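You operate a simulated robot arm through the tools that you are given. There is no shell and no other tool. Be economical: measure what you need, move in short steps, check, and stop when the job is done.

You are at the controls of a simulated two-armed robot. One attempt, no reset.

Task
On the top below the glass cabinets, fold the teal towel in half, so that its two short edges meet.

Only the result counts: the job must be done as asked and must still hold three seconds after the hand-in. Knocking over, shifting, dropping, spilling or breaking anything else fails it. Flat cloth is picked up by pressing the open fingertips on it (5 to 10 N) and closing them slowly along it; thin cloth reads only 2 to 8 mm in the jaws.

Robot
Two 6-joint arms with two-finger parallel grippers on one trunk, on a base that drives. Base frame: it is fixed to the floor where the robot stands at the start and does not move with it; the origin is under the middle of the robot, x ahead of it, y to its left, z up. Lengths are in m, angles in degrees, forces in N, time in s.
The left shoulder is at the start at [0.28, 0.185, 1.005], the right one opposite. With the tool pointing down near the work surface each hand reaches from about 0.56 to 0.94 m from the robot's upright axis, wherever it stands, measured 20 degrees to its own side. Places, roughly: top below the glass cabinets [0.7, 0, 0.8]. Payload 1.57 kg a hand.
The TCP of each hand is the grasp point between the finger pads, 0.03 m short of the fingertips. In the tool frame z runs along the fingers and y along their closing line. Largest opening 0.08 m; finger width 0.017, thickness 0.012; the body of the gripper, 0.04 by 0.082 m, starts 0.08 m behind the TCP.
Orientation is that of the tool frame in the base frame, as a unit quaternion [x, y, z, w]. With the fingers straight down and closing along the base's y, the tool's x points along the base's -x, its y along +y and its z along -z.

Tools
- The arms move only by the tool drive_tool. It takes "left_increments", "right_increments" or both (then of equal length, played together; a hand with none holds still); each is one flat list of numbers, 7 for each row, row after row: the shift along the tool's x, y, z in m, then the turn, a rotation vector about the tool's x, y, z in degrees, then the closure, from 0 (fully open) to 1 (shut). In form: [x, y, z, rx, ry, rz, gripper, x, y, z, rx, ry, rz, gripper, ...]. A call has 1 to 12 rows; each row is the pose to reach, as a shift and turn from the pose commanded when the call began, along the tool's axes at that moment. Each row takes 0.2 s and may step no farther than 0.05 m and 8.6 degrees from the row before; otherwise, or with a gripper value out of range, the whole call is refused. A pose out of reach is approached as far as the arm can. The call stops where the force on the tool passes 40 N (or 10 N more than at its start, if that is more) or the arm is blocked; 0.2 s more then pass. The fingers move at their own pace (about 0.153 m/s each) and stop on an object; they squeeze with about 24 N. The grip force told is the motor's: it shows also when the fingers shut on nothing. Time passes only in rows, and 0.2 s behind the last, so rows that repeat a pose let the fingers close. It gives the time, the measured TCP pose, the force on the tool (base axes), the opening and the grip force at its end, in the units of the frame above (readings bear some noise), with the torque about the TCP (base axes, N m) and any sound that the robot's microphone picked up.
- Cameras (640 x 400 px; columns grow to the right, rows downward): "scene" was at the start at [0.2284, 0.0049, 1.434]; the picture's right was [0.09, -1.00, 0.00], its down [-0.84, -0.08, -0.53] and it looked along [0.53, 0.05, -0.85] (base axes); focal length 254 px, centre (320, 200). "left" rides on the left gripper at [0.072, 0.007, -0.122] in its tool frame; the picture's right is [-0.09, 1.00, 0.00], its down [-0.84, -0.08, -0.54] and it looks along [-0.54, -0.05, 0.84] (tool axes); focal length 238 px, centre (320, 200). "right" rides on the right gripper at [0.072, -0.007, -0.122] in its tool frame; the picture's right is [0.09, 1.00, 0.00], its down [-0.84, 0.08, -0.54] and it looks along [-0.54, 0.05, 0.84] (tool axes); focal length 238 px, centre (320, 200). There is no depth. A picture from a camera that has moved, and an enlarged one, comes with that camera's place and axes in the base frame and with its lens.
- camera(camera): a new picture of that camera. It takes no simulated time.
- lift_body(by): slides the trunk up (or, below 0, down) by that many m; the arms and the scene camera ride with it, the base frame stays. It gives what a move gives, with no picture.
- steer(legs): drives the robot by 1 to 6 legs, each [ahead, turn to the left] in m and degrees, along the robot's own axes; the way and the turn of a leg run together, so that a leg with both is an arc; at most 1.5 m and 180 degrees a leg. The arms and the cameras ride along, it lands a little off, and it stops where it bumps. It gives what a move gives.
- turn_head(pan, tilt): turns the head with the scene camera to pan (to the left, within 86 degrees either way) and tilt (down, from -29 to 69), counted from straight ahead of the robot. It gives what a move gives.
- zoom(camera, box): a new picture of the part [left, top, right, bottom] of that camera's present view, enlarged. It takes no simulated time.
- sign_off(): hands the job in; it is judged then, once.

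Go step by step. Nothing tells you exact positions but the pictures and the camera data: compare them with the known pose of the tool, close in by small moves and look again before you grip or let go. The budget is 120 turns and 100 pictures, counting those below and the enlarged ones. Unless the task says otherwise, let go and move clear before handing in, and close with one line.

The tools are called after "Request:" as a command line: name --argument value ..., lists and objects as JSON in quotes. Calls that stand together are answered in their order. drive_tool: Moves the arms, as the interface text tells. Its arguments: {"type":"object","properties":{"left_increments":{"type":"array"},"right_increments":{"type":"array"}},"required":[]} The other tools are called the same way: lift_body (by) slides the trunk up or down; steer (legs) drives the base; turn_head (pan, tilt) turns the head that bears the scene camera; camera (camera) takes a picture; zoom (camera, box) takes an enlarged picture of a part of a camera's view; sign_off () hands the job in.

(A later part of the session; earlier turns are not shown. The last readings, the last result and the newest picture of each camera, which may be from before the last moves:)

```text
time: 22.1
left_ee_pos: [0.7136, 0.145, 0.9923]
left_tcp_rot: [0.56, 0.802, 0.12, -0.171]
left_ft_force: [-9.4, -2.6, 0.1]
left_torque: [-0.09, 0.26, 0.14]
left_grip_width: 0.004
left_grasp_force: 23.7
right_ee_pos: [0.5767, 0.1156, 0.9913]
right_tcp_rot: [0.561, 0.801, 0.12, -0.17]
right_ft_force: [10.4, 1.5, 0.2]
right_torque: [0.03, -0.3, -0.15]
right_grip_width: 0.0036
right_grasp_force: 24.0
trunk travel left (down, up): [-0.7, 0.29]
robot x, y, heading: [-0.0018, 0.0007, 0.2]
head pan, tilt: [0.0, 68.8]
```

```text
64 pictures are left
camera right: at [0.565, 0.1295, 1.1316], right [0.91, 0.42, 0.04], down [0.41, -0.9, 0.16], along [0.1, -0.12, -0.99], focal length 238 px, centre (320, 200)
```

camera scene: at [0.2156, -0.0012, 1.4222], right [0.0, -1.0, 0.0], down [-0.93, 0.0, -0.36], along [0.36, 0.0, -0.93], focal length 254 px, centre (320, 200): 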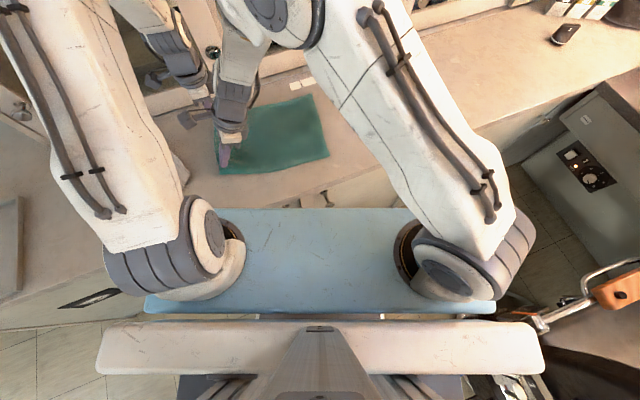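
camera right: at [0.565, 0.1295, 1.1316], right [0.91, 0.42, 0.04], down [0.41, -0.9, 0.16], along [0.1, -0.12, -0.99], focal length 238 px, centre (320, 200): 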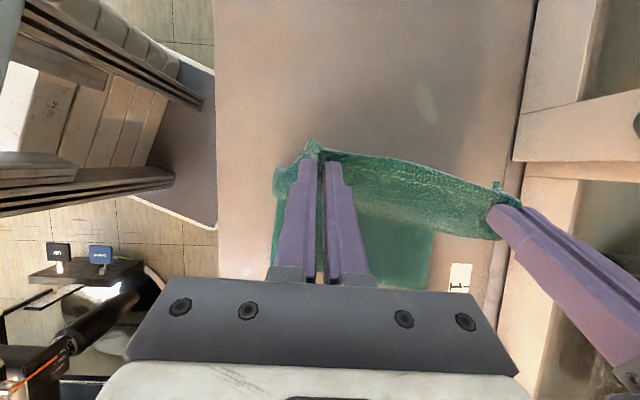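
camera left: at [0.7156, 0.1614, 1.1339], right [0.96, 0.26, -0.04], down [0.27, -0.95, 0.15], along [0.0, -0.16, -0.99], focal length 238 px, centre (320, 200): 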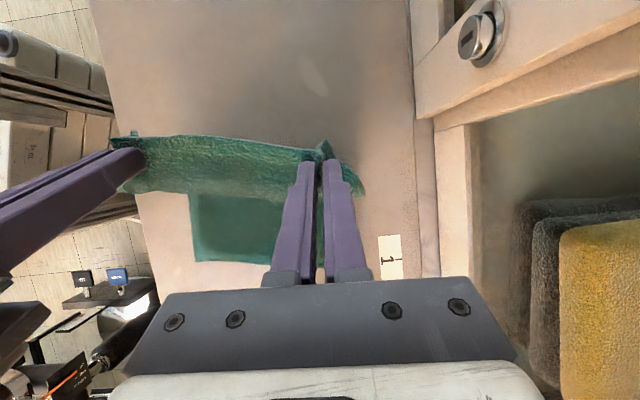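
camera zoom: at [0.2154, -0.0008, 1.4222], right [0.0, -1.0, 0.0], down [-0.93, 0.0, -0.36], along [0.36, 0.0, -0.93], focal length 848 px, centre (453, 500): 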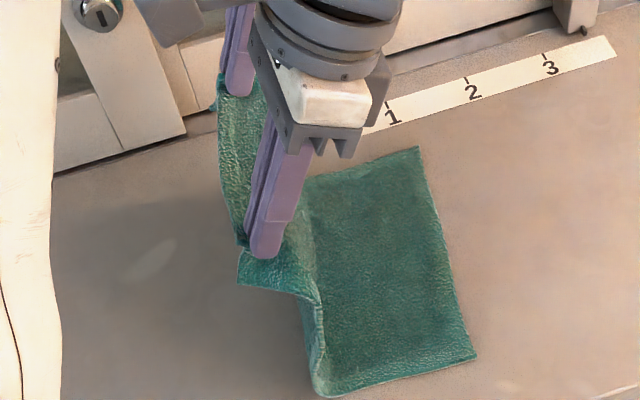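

The cloth was lifted a bit too high, so the fold base sits 0.127 m from the right edge instead of 0.147 m. I back off down and left so that more of the lower layer lies down again.

Request:
drive_tool --left_increments '[0.0083, -0.001, 0.0256, 0, 0, 0, 1, 0.0149, -0.002, 0.0526, 0, 0, 0, 1, 0.0149, -0.002, 0.0526, 0, 0, 0, 1]' --right_increments '[0.0083, 0.001, 0.0256, 0, 0, 0, 1, 0.0149, 0.002, 0.0526, 0, 0, 0, 1, 0.0149, 0.002, 0.0526, 0, 0, 0, 1]'

Request:
zoom --camera "scene" --box '[200, 50, 360, 170]'

Request:
camera --camera "left"

```text
time: 22.9
left_ee_pos: [0.7024, 0.1787, 0.9494]
left_tcp_rot: [0.561, 0.801, 0.119, -0.171]
left_ft_force: [-7.1, -1.9, -0.7]
left_torque: [-0.05, 0.2, 0.07]
left_grip_width: 0.004
left_grasp_force: 24.0
right_ee_pos: [0.5636, 0.1488, 0.948]
right_tcp_rot: [0.561, 0.801, 0.119, -0.17]
right_ft_force: [6.4, 1.2, -0.3]
right_torque: [0.04, -0.19, -0.07]
right_grip_width: 0.0038
right_grasp_force: 23.4
trunk travel left (down, up): [-0.7, 0.29]
robot x, y, heading: [0.001, -0.0012, -0.1]
head pan, tilt: [0.0, 68.8]
```

```text
3.33 times, centred on (280, 110) of scene
camera zoom: at [0.2158, -0.001, 1.4221], right [0.0, -1.0, 0.0], down [-0.93, 0.0, -0.36], along [0.36, 0.0, -0.93], focal length 848 px, centre (453, 500)
```

zoom: 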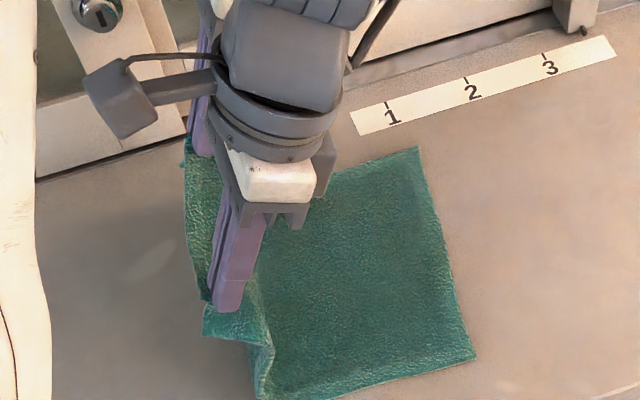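

```text
62 pictures are left
camera left: at [0.7017, 0.1952, 1.091], right [0.96, 0.26, -0.04], down [0.26, -0.95, 0.15], along [0.01, -0.16, -0.99], focal length 238 px, centre (320, 200)
```

left: 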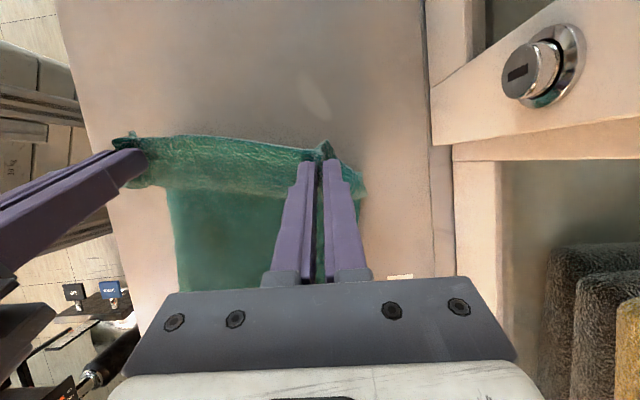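

The fold base has moved back left to where it should be. I now bring the hands across on a lower arc while tilting, stopping short of touching down.

Request:
drive_tool --left_increments '[-0.0217, -0.001, -0.0026, 0, 3, 0, 1, -0.0473, -0.003, -0.0091, 0, 6, 0, 1, -0.0747, -0.004, -0.0117, 0, 10, 0, 1, -0.1038, -0.006, -0.0106, 0, 14, 0, 1, -0.1326, -0.007, -0.005, 0, 18, 0, 1, -0.1591, -0.008, 0.003, 0, 22, 0, 1]' --right_increments '[-0.0217, -0.001, -0.0026, 0, 3, 0, 1, -0.0473, -0.003, -0.0091, 0, 6, 0, 1, -0.0747, -0.005, -0.0117, 0, 10, 0, 1, -0.1038, -0.007, -0.0106, 0, 14, 0, 1, -0.1326, -0.008, -0.005, 0, 18, 0, 1, -0.1591, -0.009, 0.003, 0, 22, 0, 1]'

Request:
zoom --camera "scene" --box '[200, 60, 360, 180]'

Request:
camera --camera "left"

Request:
camera --camera "right"

```text
time: 24.3
left_ee_pos: [0.7419, 0.0405, 0.8827]
left_tcp_rot: [0.527, 0.754, 0.224, -0.322]
left_ft_force: [-5.0, -1.0, 0.1]
left_torque: [-0.06, 0.05, 0.07]
left_grip_width: 0.0036
left_grasp_force: 24.0
right_ee_pos: [0.6086, 0.0098, 0.8813]
right_tcp_rot: [0.528, 0.754, 0.224, -0.321]
right_ft_force: [4.2, 1.4, 0.4]
right_torque: [-0.03, -0.12, -0.12]
right_grip_width: 0.0037
right_grasp_force: 24.1
trunk travel left (down, up): [-0.7, 0.29]
robot x, y, heading: [0.0043, -0.0007, -0.0]
head pan, tilt: [0.0, 68.8]
```

```text
3.33 times, centred on (280, 120) of scene
camera zoom: at [0.2152, -0.0008, 1.4223], right [0.0, -1.0, 0.0], down [-0.93, 0.0, -0.36], along [0.36, 0.0, -0.93], focal length 848 px, centre (453, 467)
```

zoom: 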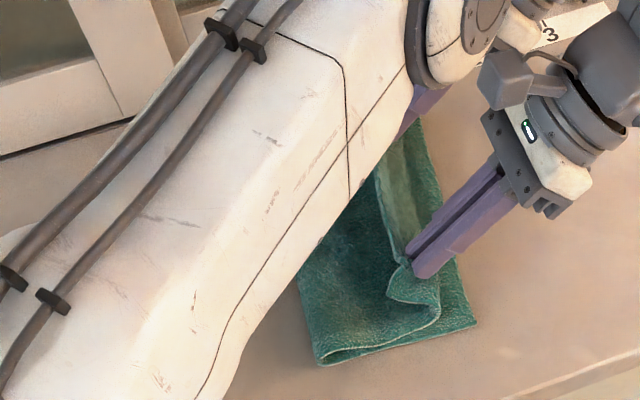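

```text
60 pictures are left
camera left: at [0.7623, 0.006, 1.0192], right [0.96, 0.28, -0.07], down [0.26, -0.94, -0.23], along [-0.13, 0.2, -0.97], focal length 238 px, centre (320, 200)
```

left: 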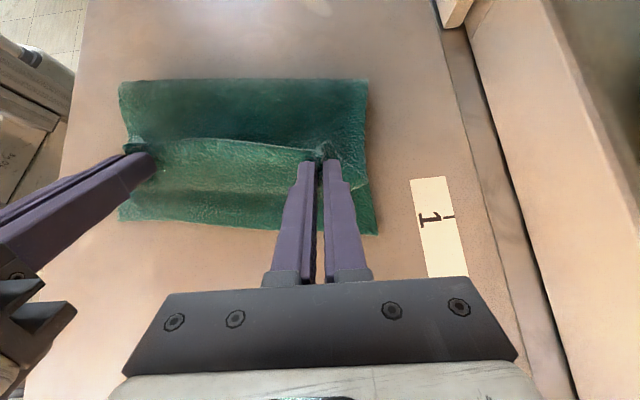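

```text
59 pictures are left
camera right: at [0.6154, -0.0268, 1.0181], right [0.91, 0.4, 0.07], down [0.4, -0.89, -0.23], along [-0.03, 0.23, -0.97], focal length 238 px, centre (320, 200)
```

right: 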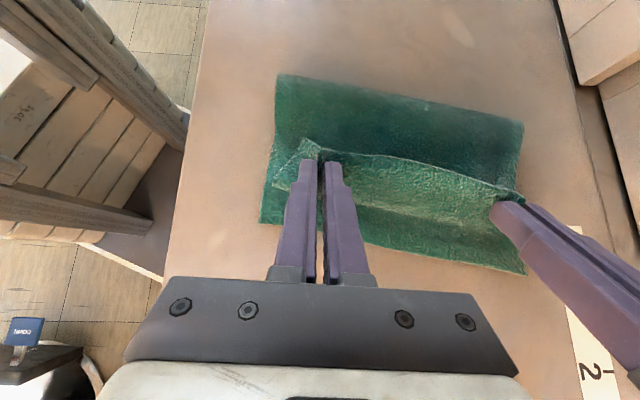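

The curl is smaller but still holds slack, which puts the fold at about 0.133 m instead of 0.147 m. I back up low, tilt the fingers further to about 68 degrees so the curl opens, and come in again low.

Request:
drive_tool --left_increments '[0.0247, 0, 0.004, 0, 0, 0, 1, 0.0515, 0, 0.0115, 0, 4, 0, 1, 0.0739, 0, 0.0228, 0, 10, 0, 1, 0.0823, 0, 0.034, 0, 16, 0, 1, 0.0768, 0, 0.0382, 0, 22, 0, 1, 0.0578, 0, 0.0287, 0, 22, 0, 1, 0.0332, 0, 0.0176, 0, 22, 0, 1, 0.0072, 0, 0.0081, 0, 22, 0, 1, -0.016, 0, -0.0016, 0, 22, 0, 1]' --right_increments '[0.0247, 0, 0.004, 0, 0, 0, 1, 0.0515, 0, 0.0115, 0, 4, 0, 1, 0.0739, 0, 0.0228, 0, 10, 0, 1, 0.0823, 0, 0.034, 0, 16, 0, 1, 0.0768, 0, 0.0382, 0, 22, 0, 1, 0.0578, 0, 0.0287, 0, 22, 0, 1, 0.0332, 0, 0.0176, 0, 22, 0, 1, 0.0072, 0, 0.0081, 0, 22, 0, 1, -0.016, 0, -0.0016, 0, 22, 0, 1]'

Request:
zoom --camera "scene" --box '[200, 60, 360, 180]'

Request:
camera --camera "left"

Request:
camera --camera "right"

```text
time: 26.3
left_ee_pos: [0.7118, 0.0611, 0.8763]
left_tcp_rot: [0.476, 0.679, 0.321, -0.457]
left_ft_force: [0.1, 0.0, -0.3]
left_torque: [-0.03, -0.02, -0.01]
left_grip_width: 0.0038
left_grasp_force: 23.8
left hand out of reach, approached as far as the arm can: row 7, 8, 9
right_ee_pos: [0.6117, -0.0024, 0.8701]
right_tcp_rot: [0.475, 0.679, 0.32, -0.459]
right_ft_force: [0.4, 0.9, 0.6]
right_torque: [-0.06, -0.02, 0.02]
right_grip_width: 0.0035
right_grasp_force: 24.3
trunk travel left (down, up): [-0.7, 0.29]
robot x, y, heading: [-0.0013, -0.0025, 0.2]
head pan, tilt: [0.0, 68.8]
```

```text
3.33 times, centred on (280, 120) of scene
camera zoom: at [0.2156, -0.001, 1.4222], right [0.0, -1.0, 0.0], down [-0.93, 0.0, -0.36], along [0.36, 0.0, -0.93], focal length 848 px, centre (453, 467)
```

zoom: 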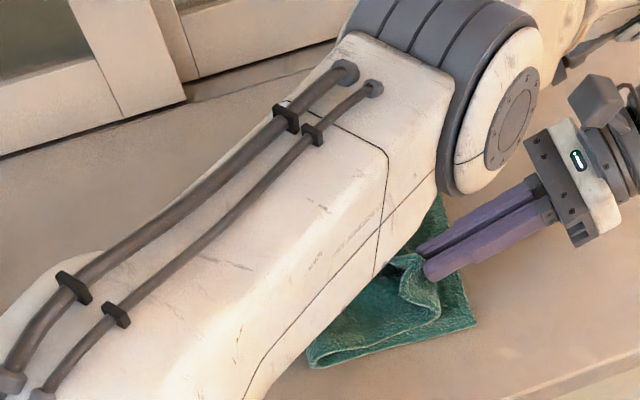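

```text
57 pictures are left
camera left: at [0.7482, -0.0179, 0.989], right [0.95, 0.31, -0.08], down [0.21, -0.79, -0.57], along [-0.24, 0.52, -0.82], focal length 238 px, centre (320, 200)
```

left: 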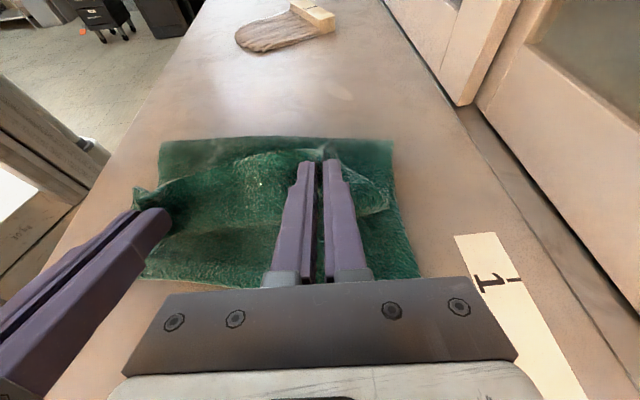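

```text
56 pictures are left
camera right: at [0.6342, -0.0844, 0.9826], right [0.92, 0.37, 0.08], down [0.35, -0.74, -0.57], along [-0.15, 0.56, -0.81], focal length 238 px, centre (320, 200)
```

right: 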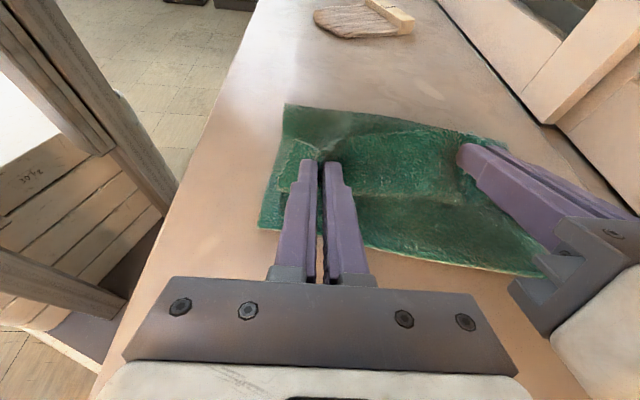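

The left hand runs out of reach at 68 degrees, so I tilt it back to about 46 degrees in place and check where it lands.

Request:
drive_tool --left_increments '[0, 0, 0, 0, -8, 0, 1, 0, 0, 0, 0, -16, 0, 1, 0, 0, 0, 0, -23, 0, 1, 0, 0, 0, 0, -23, 0, 1]'

Request:
camera --camera "left"

Request:
camera --camera "right"

```text
time: 27.3
left_ee_pos: [0.7118, 0.0596, 0.8764]
left_tcp_rot: [0.531, 0.757, 0.219, -0.312]
left_ft_force: [-0.2, -0.2, 0.9]
left_torque: [0.01, -0.01, -0.01]
left_grip_width: 0.0039
left_grasp_force: 23.5
right_ee_pos: [0.6111, -0.0009, 0.8717]
right_tcp_rot: [0.475, 0.679, 0.321, -0.458]
right_ft_force: [-0.1, 0.0, 0.2]
right_torque: [0.0, 0.0, 0.0]
right_grip_width: 0.0035
right_grasp_force: 24.3
trunk travel left (down, up): [-0.7, 0.29]
robot x, y, heading: [-0.0019, -0.0014, -0.0]
head pan, tilt: [0.0, 68.8]
```

```text
55 pictures are left
camera left: at [0.7308, 0.0287, 1.014], right [0.96, 0.28, -0.07], down [0.26, -0.94, -0.21], along [-0.12, 0.18, -0.98], focal length 238 px, centre (320, 200)
```

left: 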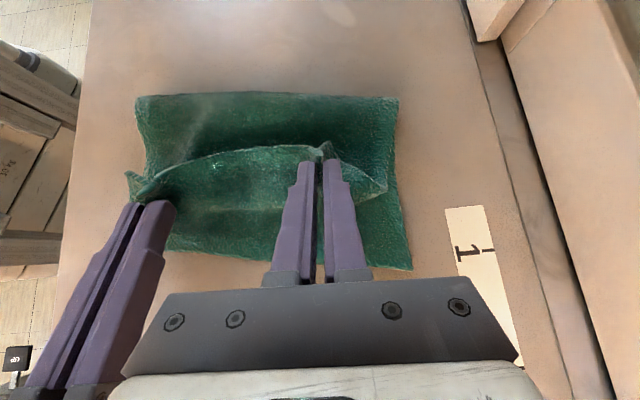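

```text
54 pictures are left
camera right: at [0.6342, -0.0843, 0.9829], right [0.92, 0.37, 0.09], down [0.35, -0.74, -0.57], along [-0.15, 0.56, -0.82], focal length 238 px, centre (320, 200)
```

right: 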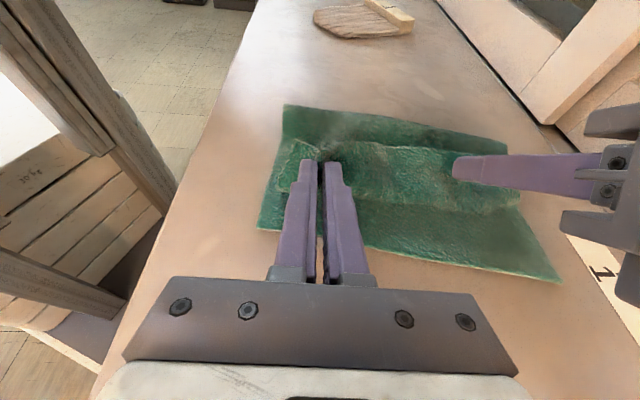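

The fold line is now about 0.136 m from the right edge, close to half. I move both pinch points over the right edge with a small overshoot and then lower them.

Request:
drive_tool --left_increments '[-0.0177, 0.011, -0.0247, 0, 0, 0, 1, -0.0421, 0.0217, -0.0421, 0, 0, 0, 1, -0.0555, 0.0217, -0.0286, 0, 0, 0, 1, -0.0555, 0.0217, -0.0286, 0, 0, 0, 1]' --right_increments '[-0.0017, -0.001, -0.0122, 0, 0, 0, 1, -0.009, -0.003, -0.0222, 0, 0, 0, 1, -0.0285, -0.003, -0.0143, 0, 0, 0, 1, -0.0285, -0.003, -0.0143, 0, 0, 0, 1]'

Request:
camera --camera "left"

Request:
camera --camera "right"

Request:
zoom --camera "scene" --box '[240, 60, 400, 180]'

```text
time: 28.3
left_ee_pos: [0.7513, 0.0124, 0.8573]
left_tcp_rot: [0.529, 0.757, 0.219, -0.315]
left_ft_force: [-10.1, -1.4, 3.9]
left_torque: [0.03, 0.25, 0.19]
left_grip_width: 0.0039
left_grasp_force: 23.6
right_ee_pos: [0.617, -0.0262, 0.8493]
right_tcp_rot: [0.476, 0.679, 0.322, -0.457]
right_ft_force: [9.5, 1.2, 2.6]
right_torque: [0.12, -0.14, -0.28]
right_grip_width: 0.0036
right_grasp_force: 24.3
trunk travel left (down, up): [-0.7, 0.29]
robot x, y, heading: [0.0039, 0.0005, -0.4]
head pan, tilt: [0.0, 68.8]
```

```text
53 pictures are left
camera left: at [0.7705, -0.0204, 0.9948], right [0.96, 0.28, -0.07], down [0.26, -0.94, -0.21], along [-0.12, 0.18, -0.98], focal length 238 px, centre (320, 200)
```

left: 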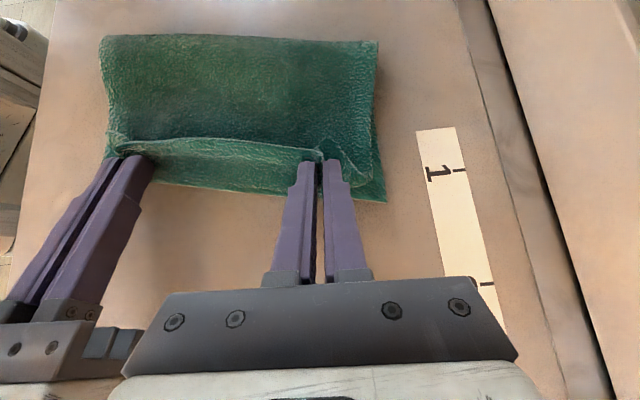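

```text
52 pictures are left
camera right: at [0.641, -0.1077, 0.9615], right [0.92, 0.37, 0.09], down [0.35, -0.74, -0.57], along [-0.15, 0.56, -0.82], focal length 238 px, centre (320, 200)
```

right: 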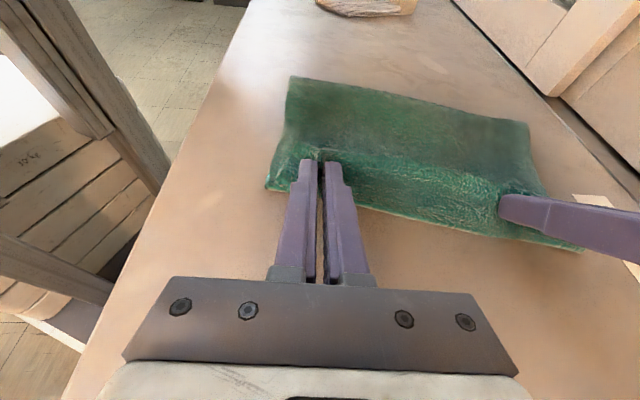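

```text
3.33 times, centred on (320, 120) of scene
camera zoom: at [0.2154, -0.0012, 1.4223], right [0.0, -1.0, 0.0], down [-0.93, 0.0, -0.36], along [0.36, 0.0, -0.93], focal length 848 px, centre (320, 467)
```

zoom: 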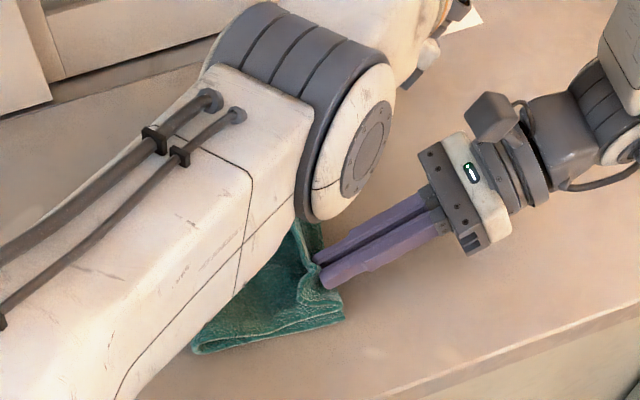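

The fold lies nearly flat, with the held edge above the right edge. I open the jaws and withdraw both hands backwards and up.

Request:
drive_tool --left_increments '[0, 0, 0, 0, 0, 0, 0.8, 0, 0, 0, 0, 0, 0, 0.6, 0, 0, 0, 0, 0, 0, 0.6, 0, 0, -0.02, 0, 0, 0, 0.6, 0, 0, -0.05, 0, 0, 0, 0.6, 0, 0, -0.08, 0, 0, 0, 0.6]' --right_increments '[0, 0, 0, 0, 0, 0, 0.8, 0, 0, 0, 0, 0, 0, 0.6, 0, 0, 0, 0, 0, 0, 0.6, 0, 0, -0.02, 0, 0, 0, 0.6, 0.01, 0, -0.05, 0, 0, 0, 0.6, 0.02, 0, -0.08, 0, 0, 0, 0.6]'

Request:
camera --camera "left"

Request:
camera --camera "right"

Request:
camera --camera "scene"

```text
time: 29.7
left_ee_pos: [0.7385, -0.0171, 0.9076]
left_tcp_rot: [0.53, 0.756, 0.22, -0.314]
left_ft_force: [-0.7, 0.5, 0.1]
left_torque: [0.01, -0.02, 0.0]
left_grip_width: 0.032
left_grasp_force: 0.1
left hand out of reach, approached as far as the arm can: row 4, 5, 6
right_ee_pos: [0.641, -0.0873, 0.8987]
right_tcp_rot: [0.475, 0.679, 0.32, -0.459]
right_ft_force: [0.3, 0.2, 0.5]
right_torque: [-0.02, -0.02, -0.04]
right_grip_width: 0.032
right_grasp_force: 0.2
trunk travel left (down, up): [-0.7, 0.29]
robot x, y, heading: [0.0019, -0.0018, 0.1]
head pan, tilt: [0.0, 68.8]
```

```text
50 pictures are left
camera left: at [0.7573, -0.0498, 1.0445], right [0.96, 0.28, -0.07], down [0.26, -0.94, -0.21], along [-0.12, 0.18, -0.98], focal length 238 px, centre (320, 200)
```

left: 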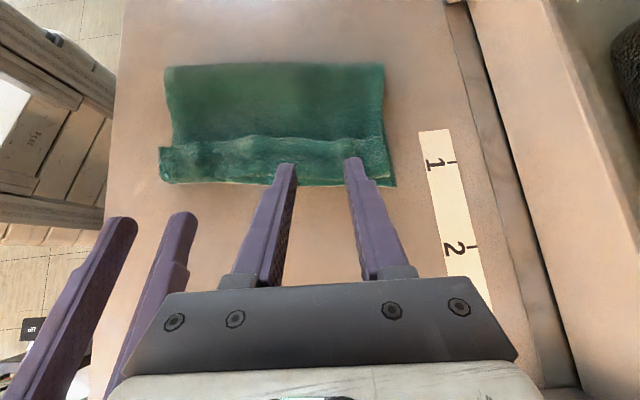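

```text
49 pictures are left
camera right: at [0.6641, -0.1702, 1.0112], right [0.92, 0.37, 0.08], down [0.35, -0.74, -0.57], along [-0.15, 0.56, -0.82], focal length 238 px, centre (320, 200)
```

right: 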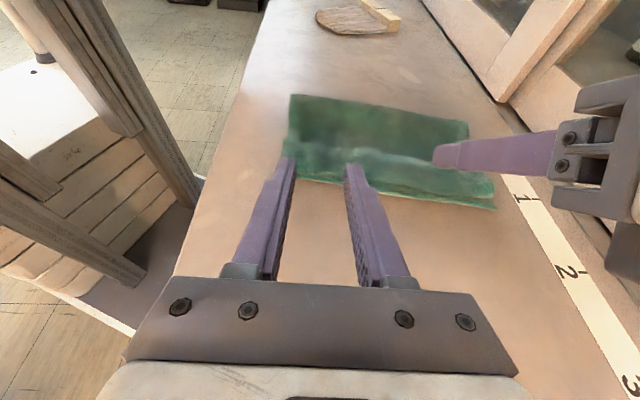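

```text
48 pictures are left
camera scene: at [0.2156, -0.0011, 1.4221], right [0.0, -1.0, 0.0], down [-0.93, 0.0, -0.36], along [0.36, 0.0, -0.93], focal length 254 px, centre (320, 200)
```

scene: 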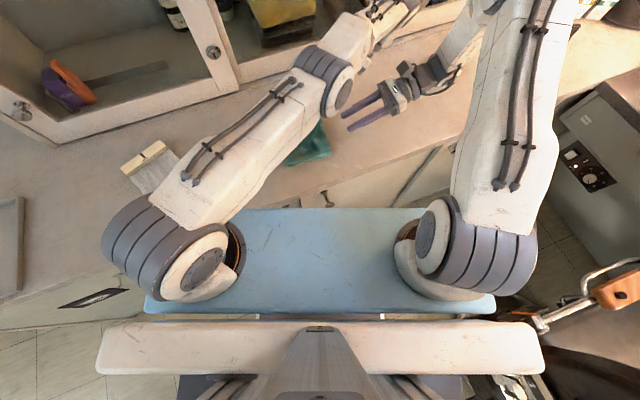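

Released; a strip on top seems to run along the edge. I lift the arms clear to see properly.

Request:
drive_tool --left_increments '[0.028, 0, -0.028, 0, 0, 0, 0.5, 0.0566, 0, -0.0566, 0, 0, 0, 0.5, 0.0919, 0, -0.0495, 0, -8, 0, 0.5, 0.113, 0, -0.0283, 0, -16, 0, 0.5, 0.1414, 0, 0, 0, -24, 0, 0.5, 0.1697, 0, 0.0283, 0, -32, 0, 0.5, 0.191, 0, 0.0495, 0, -40, 0, 0.5, 0.212, 0, 0.0707, 0, -45, 0, 0.5]' --right_increments '[0.03, 0, -0.012, 0, 0, 0, 0.5, 0.06, 0, -0.025, 0, 0, 0, 0.5, 0.08, 0, -0.05, 0, 0, 0, 0.5, 0.08, 0, -0.08, 0, 0, 0, 0.5, 0.08, 0, -0.1, 0, 0, 0, 0.5, 0.08, 0, -0.1, 0, 0, 0, 0.5, 0.08, 0, -0.1, 0, 0, 0, 0.5, 0.08, 0, -0.1, 0, 0, 0, 0.5]'

Request:
zoom --camera "scene" --box '[240, 70, 370, 180]'

Request:
camera --camera "right"

Request:
camera --camera "left"

```text
time: 31.5
left_ee_pos: [0.6717, 0.17, 1.0039]
left_tcp_rot: [0.574, 0.819, -0.001, 0.001]
left_ft_force: [-0.1, 0.1, 1.1]
left_torque: [0.0, 0.01, 0.0]
left_grip_width: 0.0401
left_grasp_force: 0.0
left hand out of reach, approached as far as the arm can: row 2
right_ee_pos: [0.662, -0.1461, 1.0108]
right_tcp_rot: [0.476, 0.679, 0.321, -0.457]
right_ft_force: [-0.1, -0.3, 0.6]
right_torque: [0.02, 0.0, 0.03]
right_grip_width: 0.04
right_grasp_force: 0.0
trunk travel left (down, up): [-0.7, 0.29]
robot x, y, heading: [0.0002, -0.0003, -0.1]
head pan, tilt: [0.0, 68.8]
```

```text
3.64 times, centred on (305, 125) of scene
camera zoom: at [0.2157, -0.0015, 1.4221], right [0.0, -1.0, 0.0], down [-0.93, 0.0, -0.36], along [0.36, 0.0, -0.93], focal length 925 px, centre (374, 473)
```

zoom: 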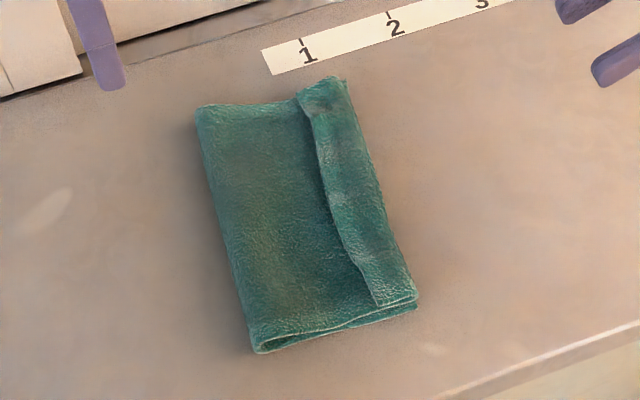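

```text
46 pictures are left
camera right: at [0.6853, -0.2287, 1.1226], right [0.92, 0.37, 0.09], down [0.35, -0.74, -0.57], along [-0.15, 0.56, -0.82], focal length 238 px, centre (320, 200)
```

right: 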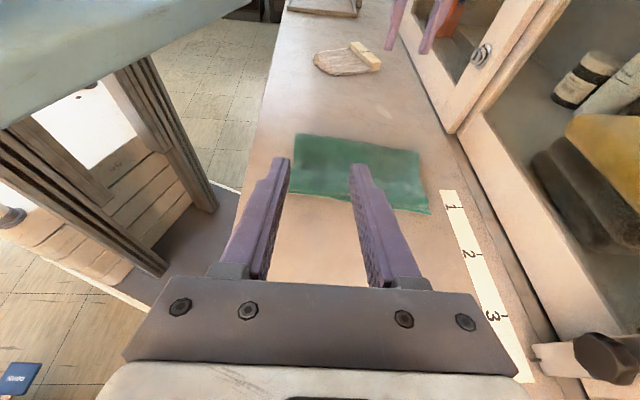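

```text
45 pictures are left
camera left: at [0.653, 0.239, 1.1262], right [0.97, 0.25, 0.0], down [0.21, -0.81, 0.54], along [0.14, -0.52, -0.84], focal length 238 px, centre (320, 200)
```

left: 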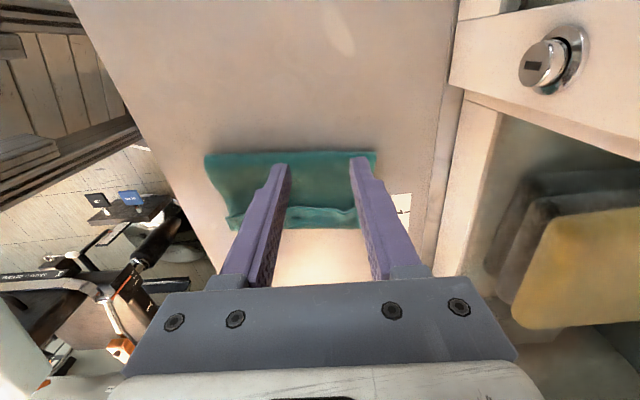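

The top layer has its edge folded back on itself as a strip about 3–4 cm wide, and the fold line sits about 2.5 cm too far right. My plan is to push the strip's free edge rightwards with the open fingers until it flips over. Then I regrip the overhanging single layer, which now faces the right way, and lay it exactly on the other edge.

Request:
drive_tool --left_increments '[-0.0115, 0.0008, 0.0082, 0, 0, 0, 0.13, -0.0229, 0.0016, 0.0164, 0, 0, 0, 0.13, -0.0344, 0.0024, 0.0247, 0, 0, 0, 0.13, -0.0459, 0.0032, 0.0329, 0, 0, 0, 0.13, -0.0573, 0.004, 0.0411, 0, 0, 0, 0.13, -0.0688, 0.0048, 0.0493, 0, 0, 0, 0.13, -0.0803, 0.0056, 0.0576, 0, 0, 0, 0.13, -0.0917, 0.0064, 0.0658, 0, 0, 0, 0.13, -0.1032, 0.0072, 0.074, 0, 0, 0, 0.13]' --right_increments '[-0.0003, 0.001, 0.023, 0, -7.56, 0, 0.13, -0.0006, 0.0019, 0.0459, 0, -15.11, 0, 0.13, -0.0009, 0.0029, 0.0689, 0, -22.67, 0, 0.13, -0.0012, 0.0038, 0.0919, 0, -30.22, 0, 0.13, -0.0015, 0.0048, 0.1148, 0, -37.78, 0, 0.13, -0.0018, 0.0057, 0.1378, 0, -45.33, 0, 0.13, -0.0021, 0.0067, 0.1608, 0, -52.89, 0, 0.13, -0.0024, 0.0076, 0.1837, 0, -60.44, 0, 0.13, -0.0027, 0.0086, 0.2067, 0, -68, 0, 0.13]'

Request:
camera --camera "left"

Request:
camera --camera "right"

```text
time: 33.5
left_ee_pos: [0.7123, 0.0745, 0.9299]
left_tcp_rot: [0.574, 0.819, -0.001, 0.0]
left_ft_force: [-0.3, 0.3, 0.6]
left_torque: [-0.01, -0.02, 0.01]
left_grip_width: 0.0698
left_grasp_force: 0.0
right_ee_pos: [0.6036, 0.0373, 0.93]
right_tcp_rot: [0.573, 0.82, 0.001, 0.001]
right_ft_force: [-0.6, -0.5, 0.4]
right_torque: [0.01, -0.02, 0.01]
right_grip_width: 0.0697
right_grasp_force: 0.1
trunk travel left (down, up): [-0.7, 0.29]
robot x, y, heading: [0.0014, -0.0026, 0.1]
head pan, tilt: [0.0, 68.8]
```

```text
44 pictures are left
camera left: at [0.6951, 0.1431, 1.0534], right [0.97, 0.25, 0.0], down [0.21, -0.81, 0.54], along [0.14, -0.52, -0.84], focal length 238 px, centre (320, 200)
```

left: 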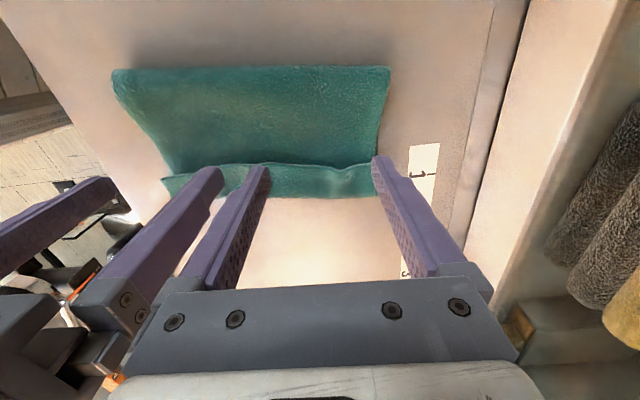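

```text
43 pictures are left
camera right: at [0.5727, 0.1023, 1.0517], right [0.9, 0.43, 0.0], down [0.36, -0.76, 0.54], along [0.23, -0.49, -0.84], focal length 238 px, centre (320, 200)
```

right: 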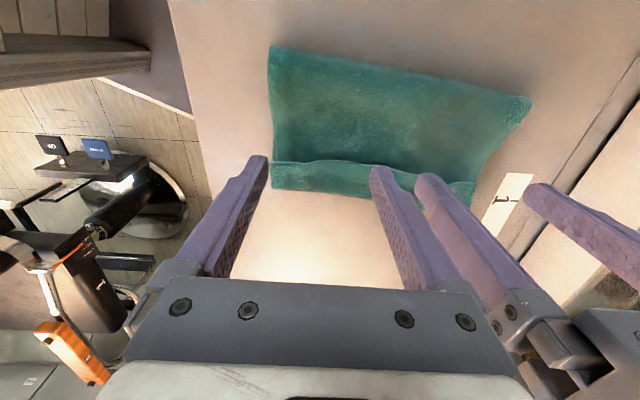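

The fingers are about 2.5 cm left of the strip's free edge. I lower the tips to just about the top layer.

Request:
drive_tool --left_increments '[0, 0, 0.03, 0, 0, 0, 0.13, 0, 0, 0.055, 0, 0, 0, 0.13, 0, 0, 0.066, 0, 0, 0, 0.13]' --right_increments '[0, 0, 0.03, 0, 0, 0, 0.13, 0, 0, 0.055, 0, 0, 0, 0.13, 0, 0, 0.066, 0, 0, 0, 0.13]'

Request:
camera --camera "left"

Request:
zoom --camera "scene" --box '[240, 70, 370, 180]'

```text
time: 34.3
left_ee_pos: [0.7131, 0.0736, 0.8639]
left_tcp_rot: [0.575, 0.818, 0.0, 0.0]
left_ft_force: [-0.5, 0.4, -0.7]
left_torque: [-0.02, 0.0, 0.0]
left_grip_width: 0.0698
left_grasp_force: 0.0
right_ee_pos: [0.6052, 0.0369, 0.8646]
right_tcp_rot: [0.574, 0.819, 0.0, -0.001]
right_ft_force: [-0.8, 0.7, 1.0]
right_torque: [0.01, 0.01, -0.01]
right_grip_width: 0.0697
right_grasp_force: 0.1
trunk travel left (down, up): [-0.7, 0.29]
robot x, y, heading: [-0.0055, -0.0042, -0.1]
head pan, tilt: [0.0, 68.8]
```

```text
42 pictures are left
camera left: at [0.6947, 0.1441, 0.9879], right [0.97, 0.25, 0.0], down [0.21, -0.81, 0.54], along [0.14, -0.52, -0.84], focal length 238 px, centre (320, 200)
```

left: 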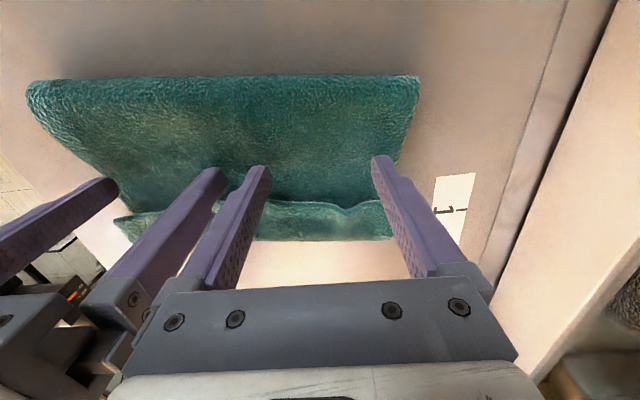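

```text
3.64 times, centred on (305, 125) of scene
camera zoom: at [0.2157, -0.0012, 1.4222], right [0.0, -1.0, 0.0], down [-0.93, 0.0, -0.36], along [0.36, 0.0, -0.93], focal length 925 px, centre (374, 473)
```

zoom: 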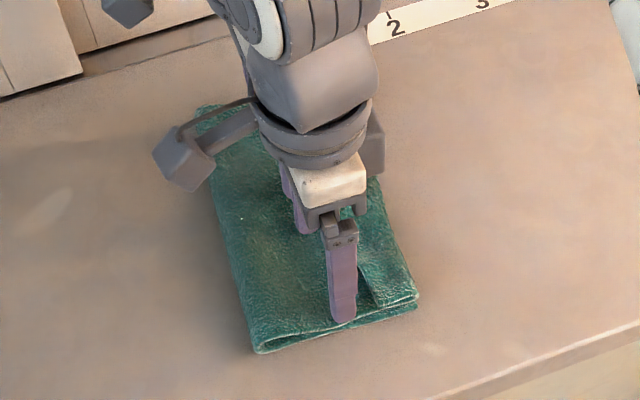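

The tips hover about at the top layer. I push the strip's free edge rightwards with a slight rise.

Request:
drive_tool --left_increments '[-0.005, 0, 0.002, 0, 0, 0, 0.13, -0.013, 0, 0.003, 0, 0, 0, 0.13, -0.023, 0, 0.003, 0, 0, 0, 0.13, -0.033, 0, 0.003, 0, 0, 0, 0.13, -0.043, 0, 0.002, 0, 0, 0, 0.13, -0.053, 0, 0, 0, 0, 0, 0.13, -0.063, 0, -0.002, 0, 0, 0, 0.13]' --right_increments '[-0.005, 0, 0.002, 0, 0, 0, 0.13, -0.013, 0, 0.003, 0, 0, 0, 0.13, -0.023, 0, 0.003, 0, 0, 0, 0.13, -0.033, 0, 0.003, 0, 0, 0, 0.13, -0.043, 0, 0.002, 0, 0, 0, 0.13, -0.053, 0, 0, 0, 0, 0, 0.13, -0.063, 0, -0.002, 0, 0, 0, 0.13]'

Request:
camera --camera "left"

Request:
camera --camera "right"

Request:
zoom --camera "scene" --box '[240, 70, 370, 180]'

```text
time: 35.9
left_ee_pos: [0.7354, 0.0156, 0.8665]
left_tcp_rot: [0.574, 0.819, 0.0, 0.001]
left_ft_force: [-0.6, -0.2, -0.6]
left_torque: [0.02, -0.03, -0.01]
left_grip_width: 0.0697
left_grasp_force: 0.1
right_ee_pos: [0.627, -0.0244, 0.8654]
right_tcp_rot: [0.574, 0.819, 0.0, -0.001]
right_ft_force: [0.3, 0.0, 0.2]
right_torque: [-0.03, -0.01, -0.03]
right_grip_width: 0.0694
right_grasp_force: 0.0
trunk travel left (down, up): [-0.7, 0.29]
robot x, y, heading: [-0.0028, -0.001, 0.0]
head pan, tilt: [0.0, 68.8]
```

```text
40 pictures are left
camera left: at [0.7179, 0.0847, 0.9892], right [0.97, 0.25, 0.0], down [0.21, -0.81, 0.54], along [0.14, -0.52, -0.84], focal length 238 px, centre (320, 200)
```

left: 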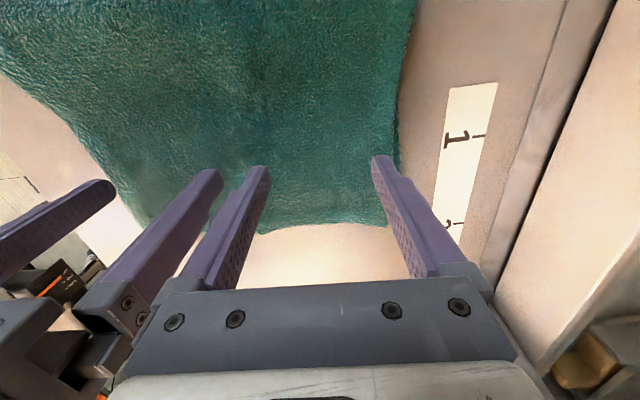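

```text
39 pictures are left
camera right: at [0.5956, 0.0419, 0.9875], right [0.9, 0.43, 0.0], down [0.36, -0.76, 0.54], along [0.23, -0.49, -0.84], focal length 238 px, centre (320, 200)
```

right: 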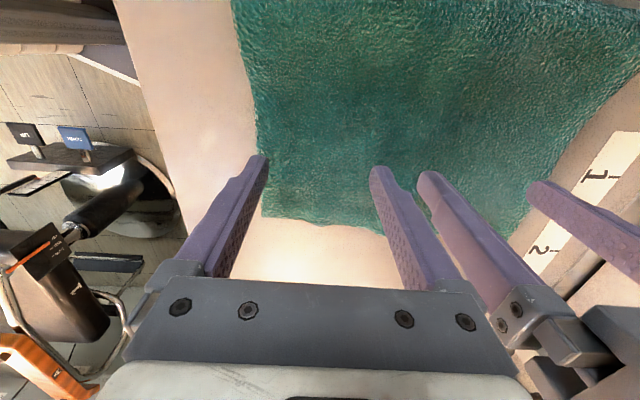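

```text
3.64 times, centred on (305, 125) of scene
camera zoom: at [0.2156, -0.0011, 1.4222], right [0.0, -1.0, 0.0], down [-0.93, 0.0, -0.36], along [0.36, 0.0, -0.93], focal length 925 px, centre (374, 473)
```

zoom: 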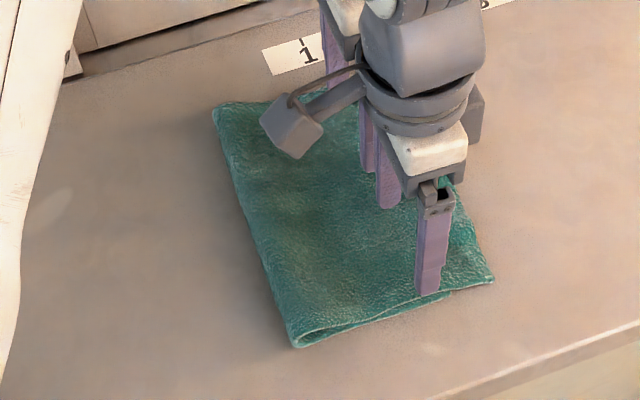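

The strip flipped over and the top layer is flat, overhanging the lower edge. I lift the hands and look at the whole.

Request:
drive_tool --left_increments '[0, 0, -0.04, 0, 0, 0, 0.13, 0, 0, -0.08, 0, 0, 0, 0.3, 0.04, 0.01, -0.11, 0, 0, 0, 0.5, 0.08, 0.02, -0.13, 0, 0, 0, 0.5, 0.12, 0.02, -0.13, 0, 0, 0, 0.5]' --right_increments '[0, 0, -0.04, 0, 0, 0, 0.13, 0, 0, -0.08, 0, 0, 0, 0.3, -0.04, -0.01, -0.11, 0, 0, 0, 0.5, -0.08, -0.01, -0.13, 0, 0, 0, 0.5, -0.12, -0.01, -0.13, 0, 0, 0, 0.5]'

Request:
zoom --camera "scene" --box '[240, 70, 370, 180]'

Request:
camera --camera "left"

```text
refused: row 3 steps farther than a row can; nothing moved
```

```text
3.64 times, centred on (305, 125) of scene
camera zoom: at [0.2156, -0.0011, 1.4222], right [0.0, -1.0, 0.0], down [-0.93, 0.0, -0.36], along [0.36, 0.0, -0.93], focal length 925 px, centre (374, 473)
```

zoom: 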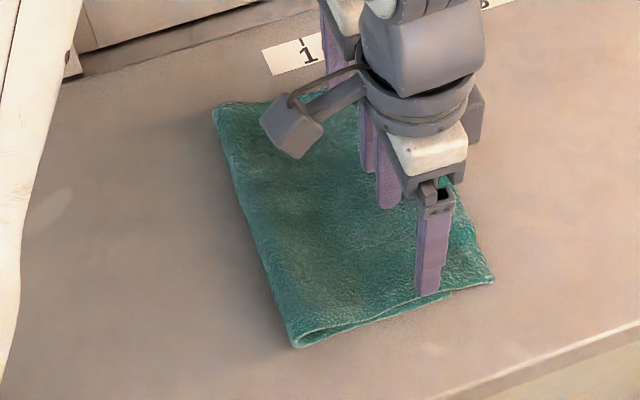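

```text
36 pictures are left
camera left: at [0.7179, 0.0847, 0.9892], right [0.97, 0.25, 0.0], down [0.21, -0.81, 0.54], along [0.14, -0.52, -0.84], focal length 238 px, centre (320, 200)
```

left: 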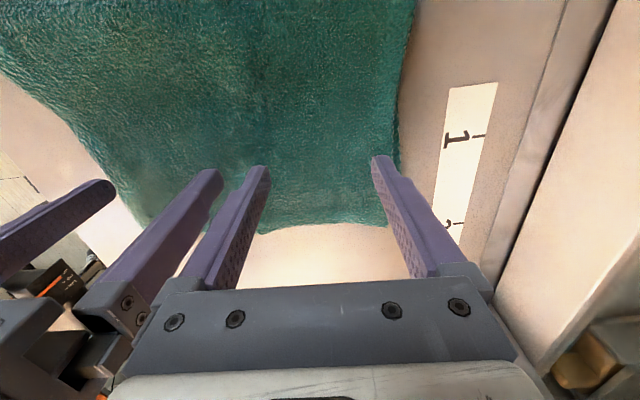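

A step was too large, so I repeat it with smaller steps.

Request:
drive_tool --left_increments '[0, 0, -0.04, 0, 0, 0, 0.13, 0, 0, -0.08, 0, 0, 0, 0.3, 0.035, 0.005, -0.1, 0, 0, 0, 0.5, 0.07, 0.01, -0.11, 0, 0, 0, 0.5, 0.11, 0.01, -0.11, 0, 0, 0, 0.5]' --right_increments '[0, 0, -0.04, 0, 0, 0, 0.13, 0, 0, -0.08, 0, 0, 0, 0.3, -0.035, -0.005, -0.1, 0, 0, 0, 0.5, -0.07, -0.01, -0.11, 0, 0, 0, 0.5, -0.11, -0.01, -0.11, 0, 0, 0, 0.5]'

Request:
zoom --camera "scene" --box '[240, 70, 370, 180]'

```text
time: 37.1
left_ee_pos: [0.7054, 0.1214, 0.9789]
left_tcp_rot: [0.574, 0.819, 0.0, 0.0]
left_ft_force: [-0.1, -0.6, -0.6]
left_torque: [0.01, 0.0, -0.02]
left_grip_width: 0.04
left_grasp_force: 0.1
right_ee_pos: [0.6562, -0.1302, 0.9755]
right_tcp_rot: [0.574, 0.819, 0.0, 0.001]
right_ft_force: [0.2, 0.5, 0.4]
right_torque: [0.0, -0.03, -0.02]
right_grip_width: 0.04
right_grasp_force: 0.2
trunk travel left (down, up): [-0.7, 0.29]
robot x, y, heading: [0.0008, 0.0016, 0.0]
head pan, tilt: [0.0, 68.8]
```

```text
3.64 times, centred on (305, 125) of scene
camera zoom: at [0.2156, -0.0012, 1.4221], right [0.0, -1.0, 0.0], down [-0.93, 0.0, -0.36], along [0.36, 0.0, -0.93], focal length 925 px, centre (374, 473)
```

zoom: 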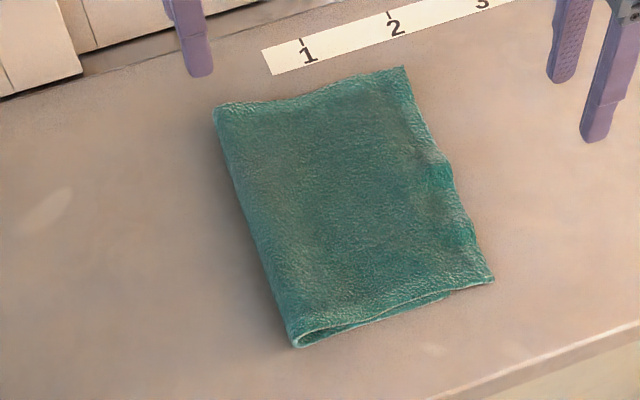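

The fold is now clean, but the top layer overhangs the lower one by about 3 cm. I regrip the overhanging edge with both hands from straight above and go there now.

Request:
drive_tool --left_increments '[-0.04, 0.001, 0.01, 0, 0, 0, 0.5, -0.08, 0.002, 0.03, 0, 0, 0, 0.5, -0.12, 0.003, 0.05, 0, 0, 0, 0.5, -0.155, 0.003, 0.075, 0, 0, 0, 0.5, -0.1623, 0.0033, 0.104, 0, 0, 0, 0.5]' --right_increments '[0.015, 0.001, 0.01, 0, 0, 0, 0.5, 0.03, 0.002, 0.03, 0, 0, 0, 0.5, 0.05, 0.003, 0.05, 0, 0, 0, 0.5, 0.06, 0.004, 0.075, 0, 0, 0, 0.5, 0.0635, 0.004, 0.1, 0, 0, 0, 0.5]'

Request:
camera --camera "left"

Request:
camera --camera "right"

```text
time: 38.3
left_ee_pos: [0.7678, -0.0296, 0.8738]
left_tcp_rot: [0.574, 0.819, 0.001, 0.001]
left_ft_force: [-0.9, 0.0, 0.0]
left_torque: [-0.01, 0.02, 0.0]
left_grip_width: 0.0401
left_grasp_force: 0.1
right_ee_pos: [0.6367, -0.07, 0.8755]
right_tcp_rot: [0.574, 0.819, 0.0, 0.0]
right_ft_force: [-0.1, -0.8, -0.3]
right_torque: [0.01, -0.01, -0.02]
right_grip_width: 0.0398
right_grasp_force: 0.1
trunk travel left (down, up): [-0.7, 0.29]
robot x, y, heading: [0.0016, -0.0035, 0.2]
head pan, tilt: [0.0, 68.8]
```

```text
34 pictures are left
camera left: at [0.7486, 0.0398, 0.9956], right [0.97, 0.25, 0.0], down [0.21, -0.81, 0.54], along [0.14, -0.52, -0.84], focal length 238 px, centre (320, 200)
```

left: 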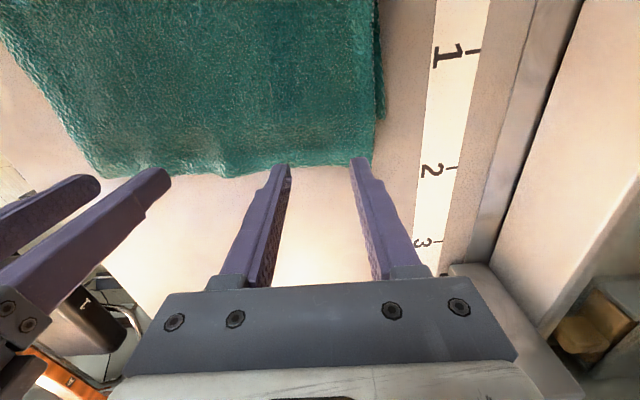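

```text
33 pictures are left
camera right: at [0.6059, -0.0039, 0.9978], right [0.9, 0.43, 0.0], down [0.36, -0.76, 0.54], along [0.23, -0.49, -0.84], focal length 238 px, centre (320, 200)
```

right: 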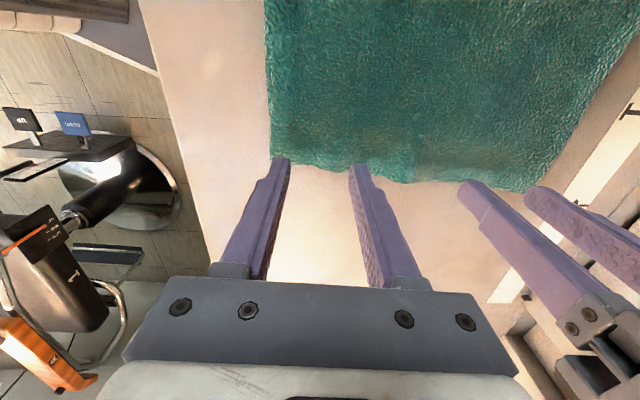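

The edge is about 1 cm left of the fingers. I correct that and go down to contact.

Request:
drive_tool --left_increments '[0.012, -0.003, 0.005, 0, 0, 0, 0.5, 0.012, -0.003, 0.013, 0, 0, 0, 0.5, 0.012, -0.003, 0.0185, 0, 0, 0, 0.5]' --right_increments '[0.01, 0.004, 0.005, 0, 0, 0, 0.5, 0.01, 0.004, 0.014, 0, 0, 0, 0.5, 0.01, 0.004, 0.02, 0, 0, 0, 0.5]'

Request:
camera --camera "left"

Request:
camera --camera "right"

```text
time: 39.1
left_ee_pos: [0.759, -0.0187, 0.8555]
left_tcp_rot: [0.574, 0.819, 0.0, 0.0]
left_ft_force: [0.4, 0.3, 1.7]
left_torque: [0.0, -0.01, 0.01]
left_grip_width: 0.04
left_grasp_force: 0.0
right_ee_pos: [0.6355, -0.0588, 0.8564]
right_tcp_rot: [0.573, 0.819, 0.0, 0.0]
right_ft_force: [-0.3, 0.4, 0.4]
right_torque: [0.05, 0.0, 0.0]
right_grip_width: 0.04
right_grasp_force: 0.0
trunk travel left (down, up): [-0.7, 0.29]
robot x, y, heading: [-0.0021, 0.0018, 0.2]
head pan, tilt: [0.0, 68.8]
```

```text
32 pictures are left
camera left: at [0.7409, 0.0503, 0.9772], right [0.97, 0.25, 0.0], down [0.21, -0.81, 0.54], along [0.14, -0.52, -0.84], focal length 238 px, centre (320, 200)
```

left: 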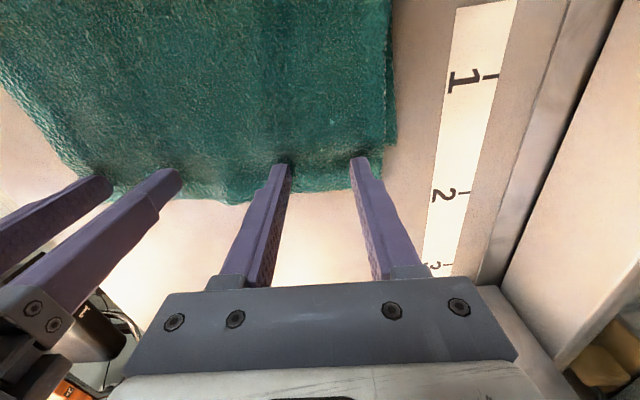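

```text
31 pictures are left
camera right: at [0.6054, 0.0072, 0.9786], right [0.9, 0.43, 0.0], down [0.36, -0.76, 0.54], along [0.23, -0.49, -0.84], focal length 238 px, centre (320, 200)
```

right: 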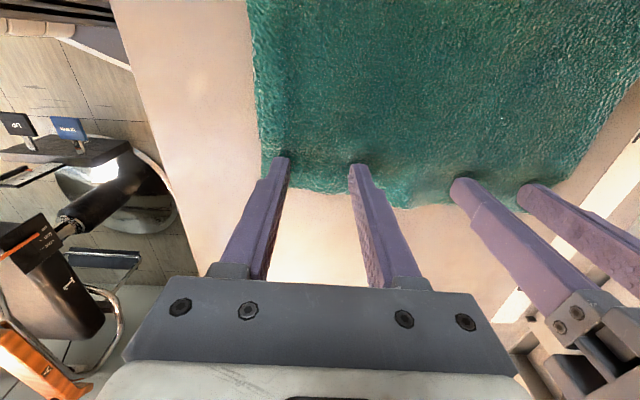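

The tips are on the overhanging strip, about 1 cm inside its edge. I press a little more and check the force.

Request:
drive_tool --left_increments '[0, 0, 0.001, 0, 0, 0, 0.5, 0, 0, 0.002, 0, 0, 0, 0.5]' --right_increments '[0, 0, 0.0015, 0, 0, 0, 0.5, 0, 0, 0.003, 0, 0, 0, 0.5]'

```text
time: 39.7
left_ee_pos: [0.7597, -0.0199, 0.8538]
left_tcp_rot: [0.574, 0.819, 0.001, 0.001]
left_ft_force: [-0.1, 0.9, 7.3]
left_torque: [0.02, 0.0, 0.0]
left_grip_width: 0.04
left_grasp_force: 0.1
right_ee_pos: [0.6365, -0.059, 0.8533]
right_tcp_rot: [0.574, 0.819, 0.001, 0.001]
right_ft_force: [-0.6, -0.6, 7.0]
right_torque: [-0.07, 0.03, 0.0]
right_grip_width: 0.04
right_grasp_force: 0.1
trunk travel left (down, up): [-0.7, 0.29]
robot x, y, heading: [-0.0013, -0.0007, -0.1]
head pan, tilt: [0.0, 68.8]
```

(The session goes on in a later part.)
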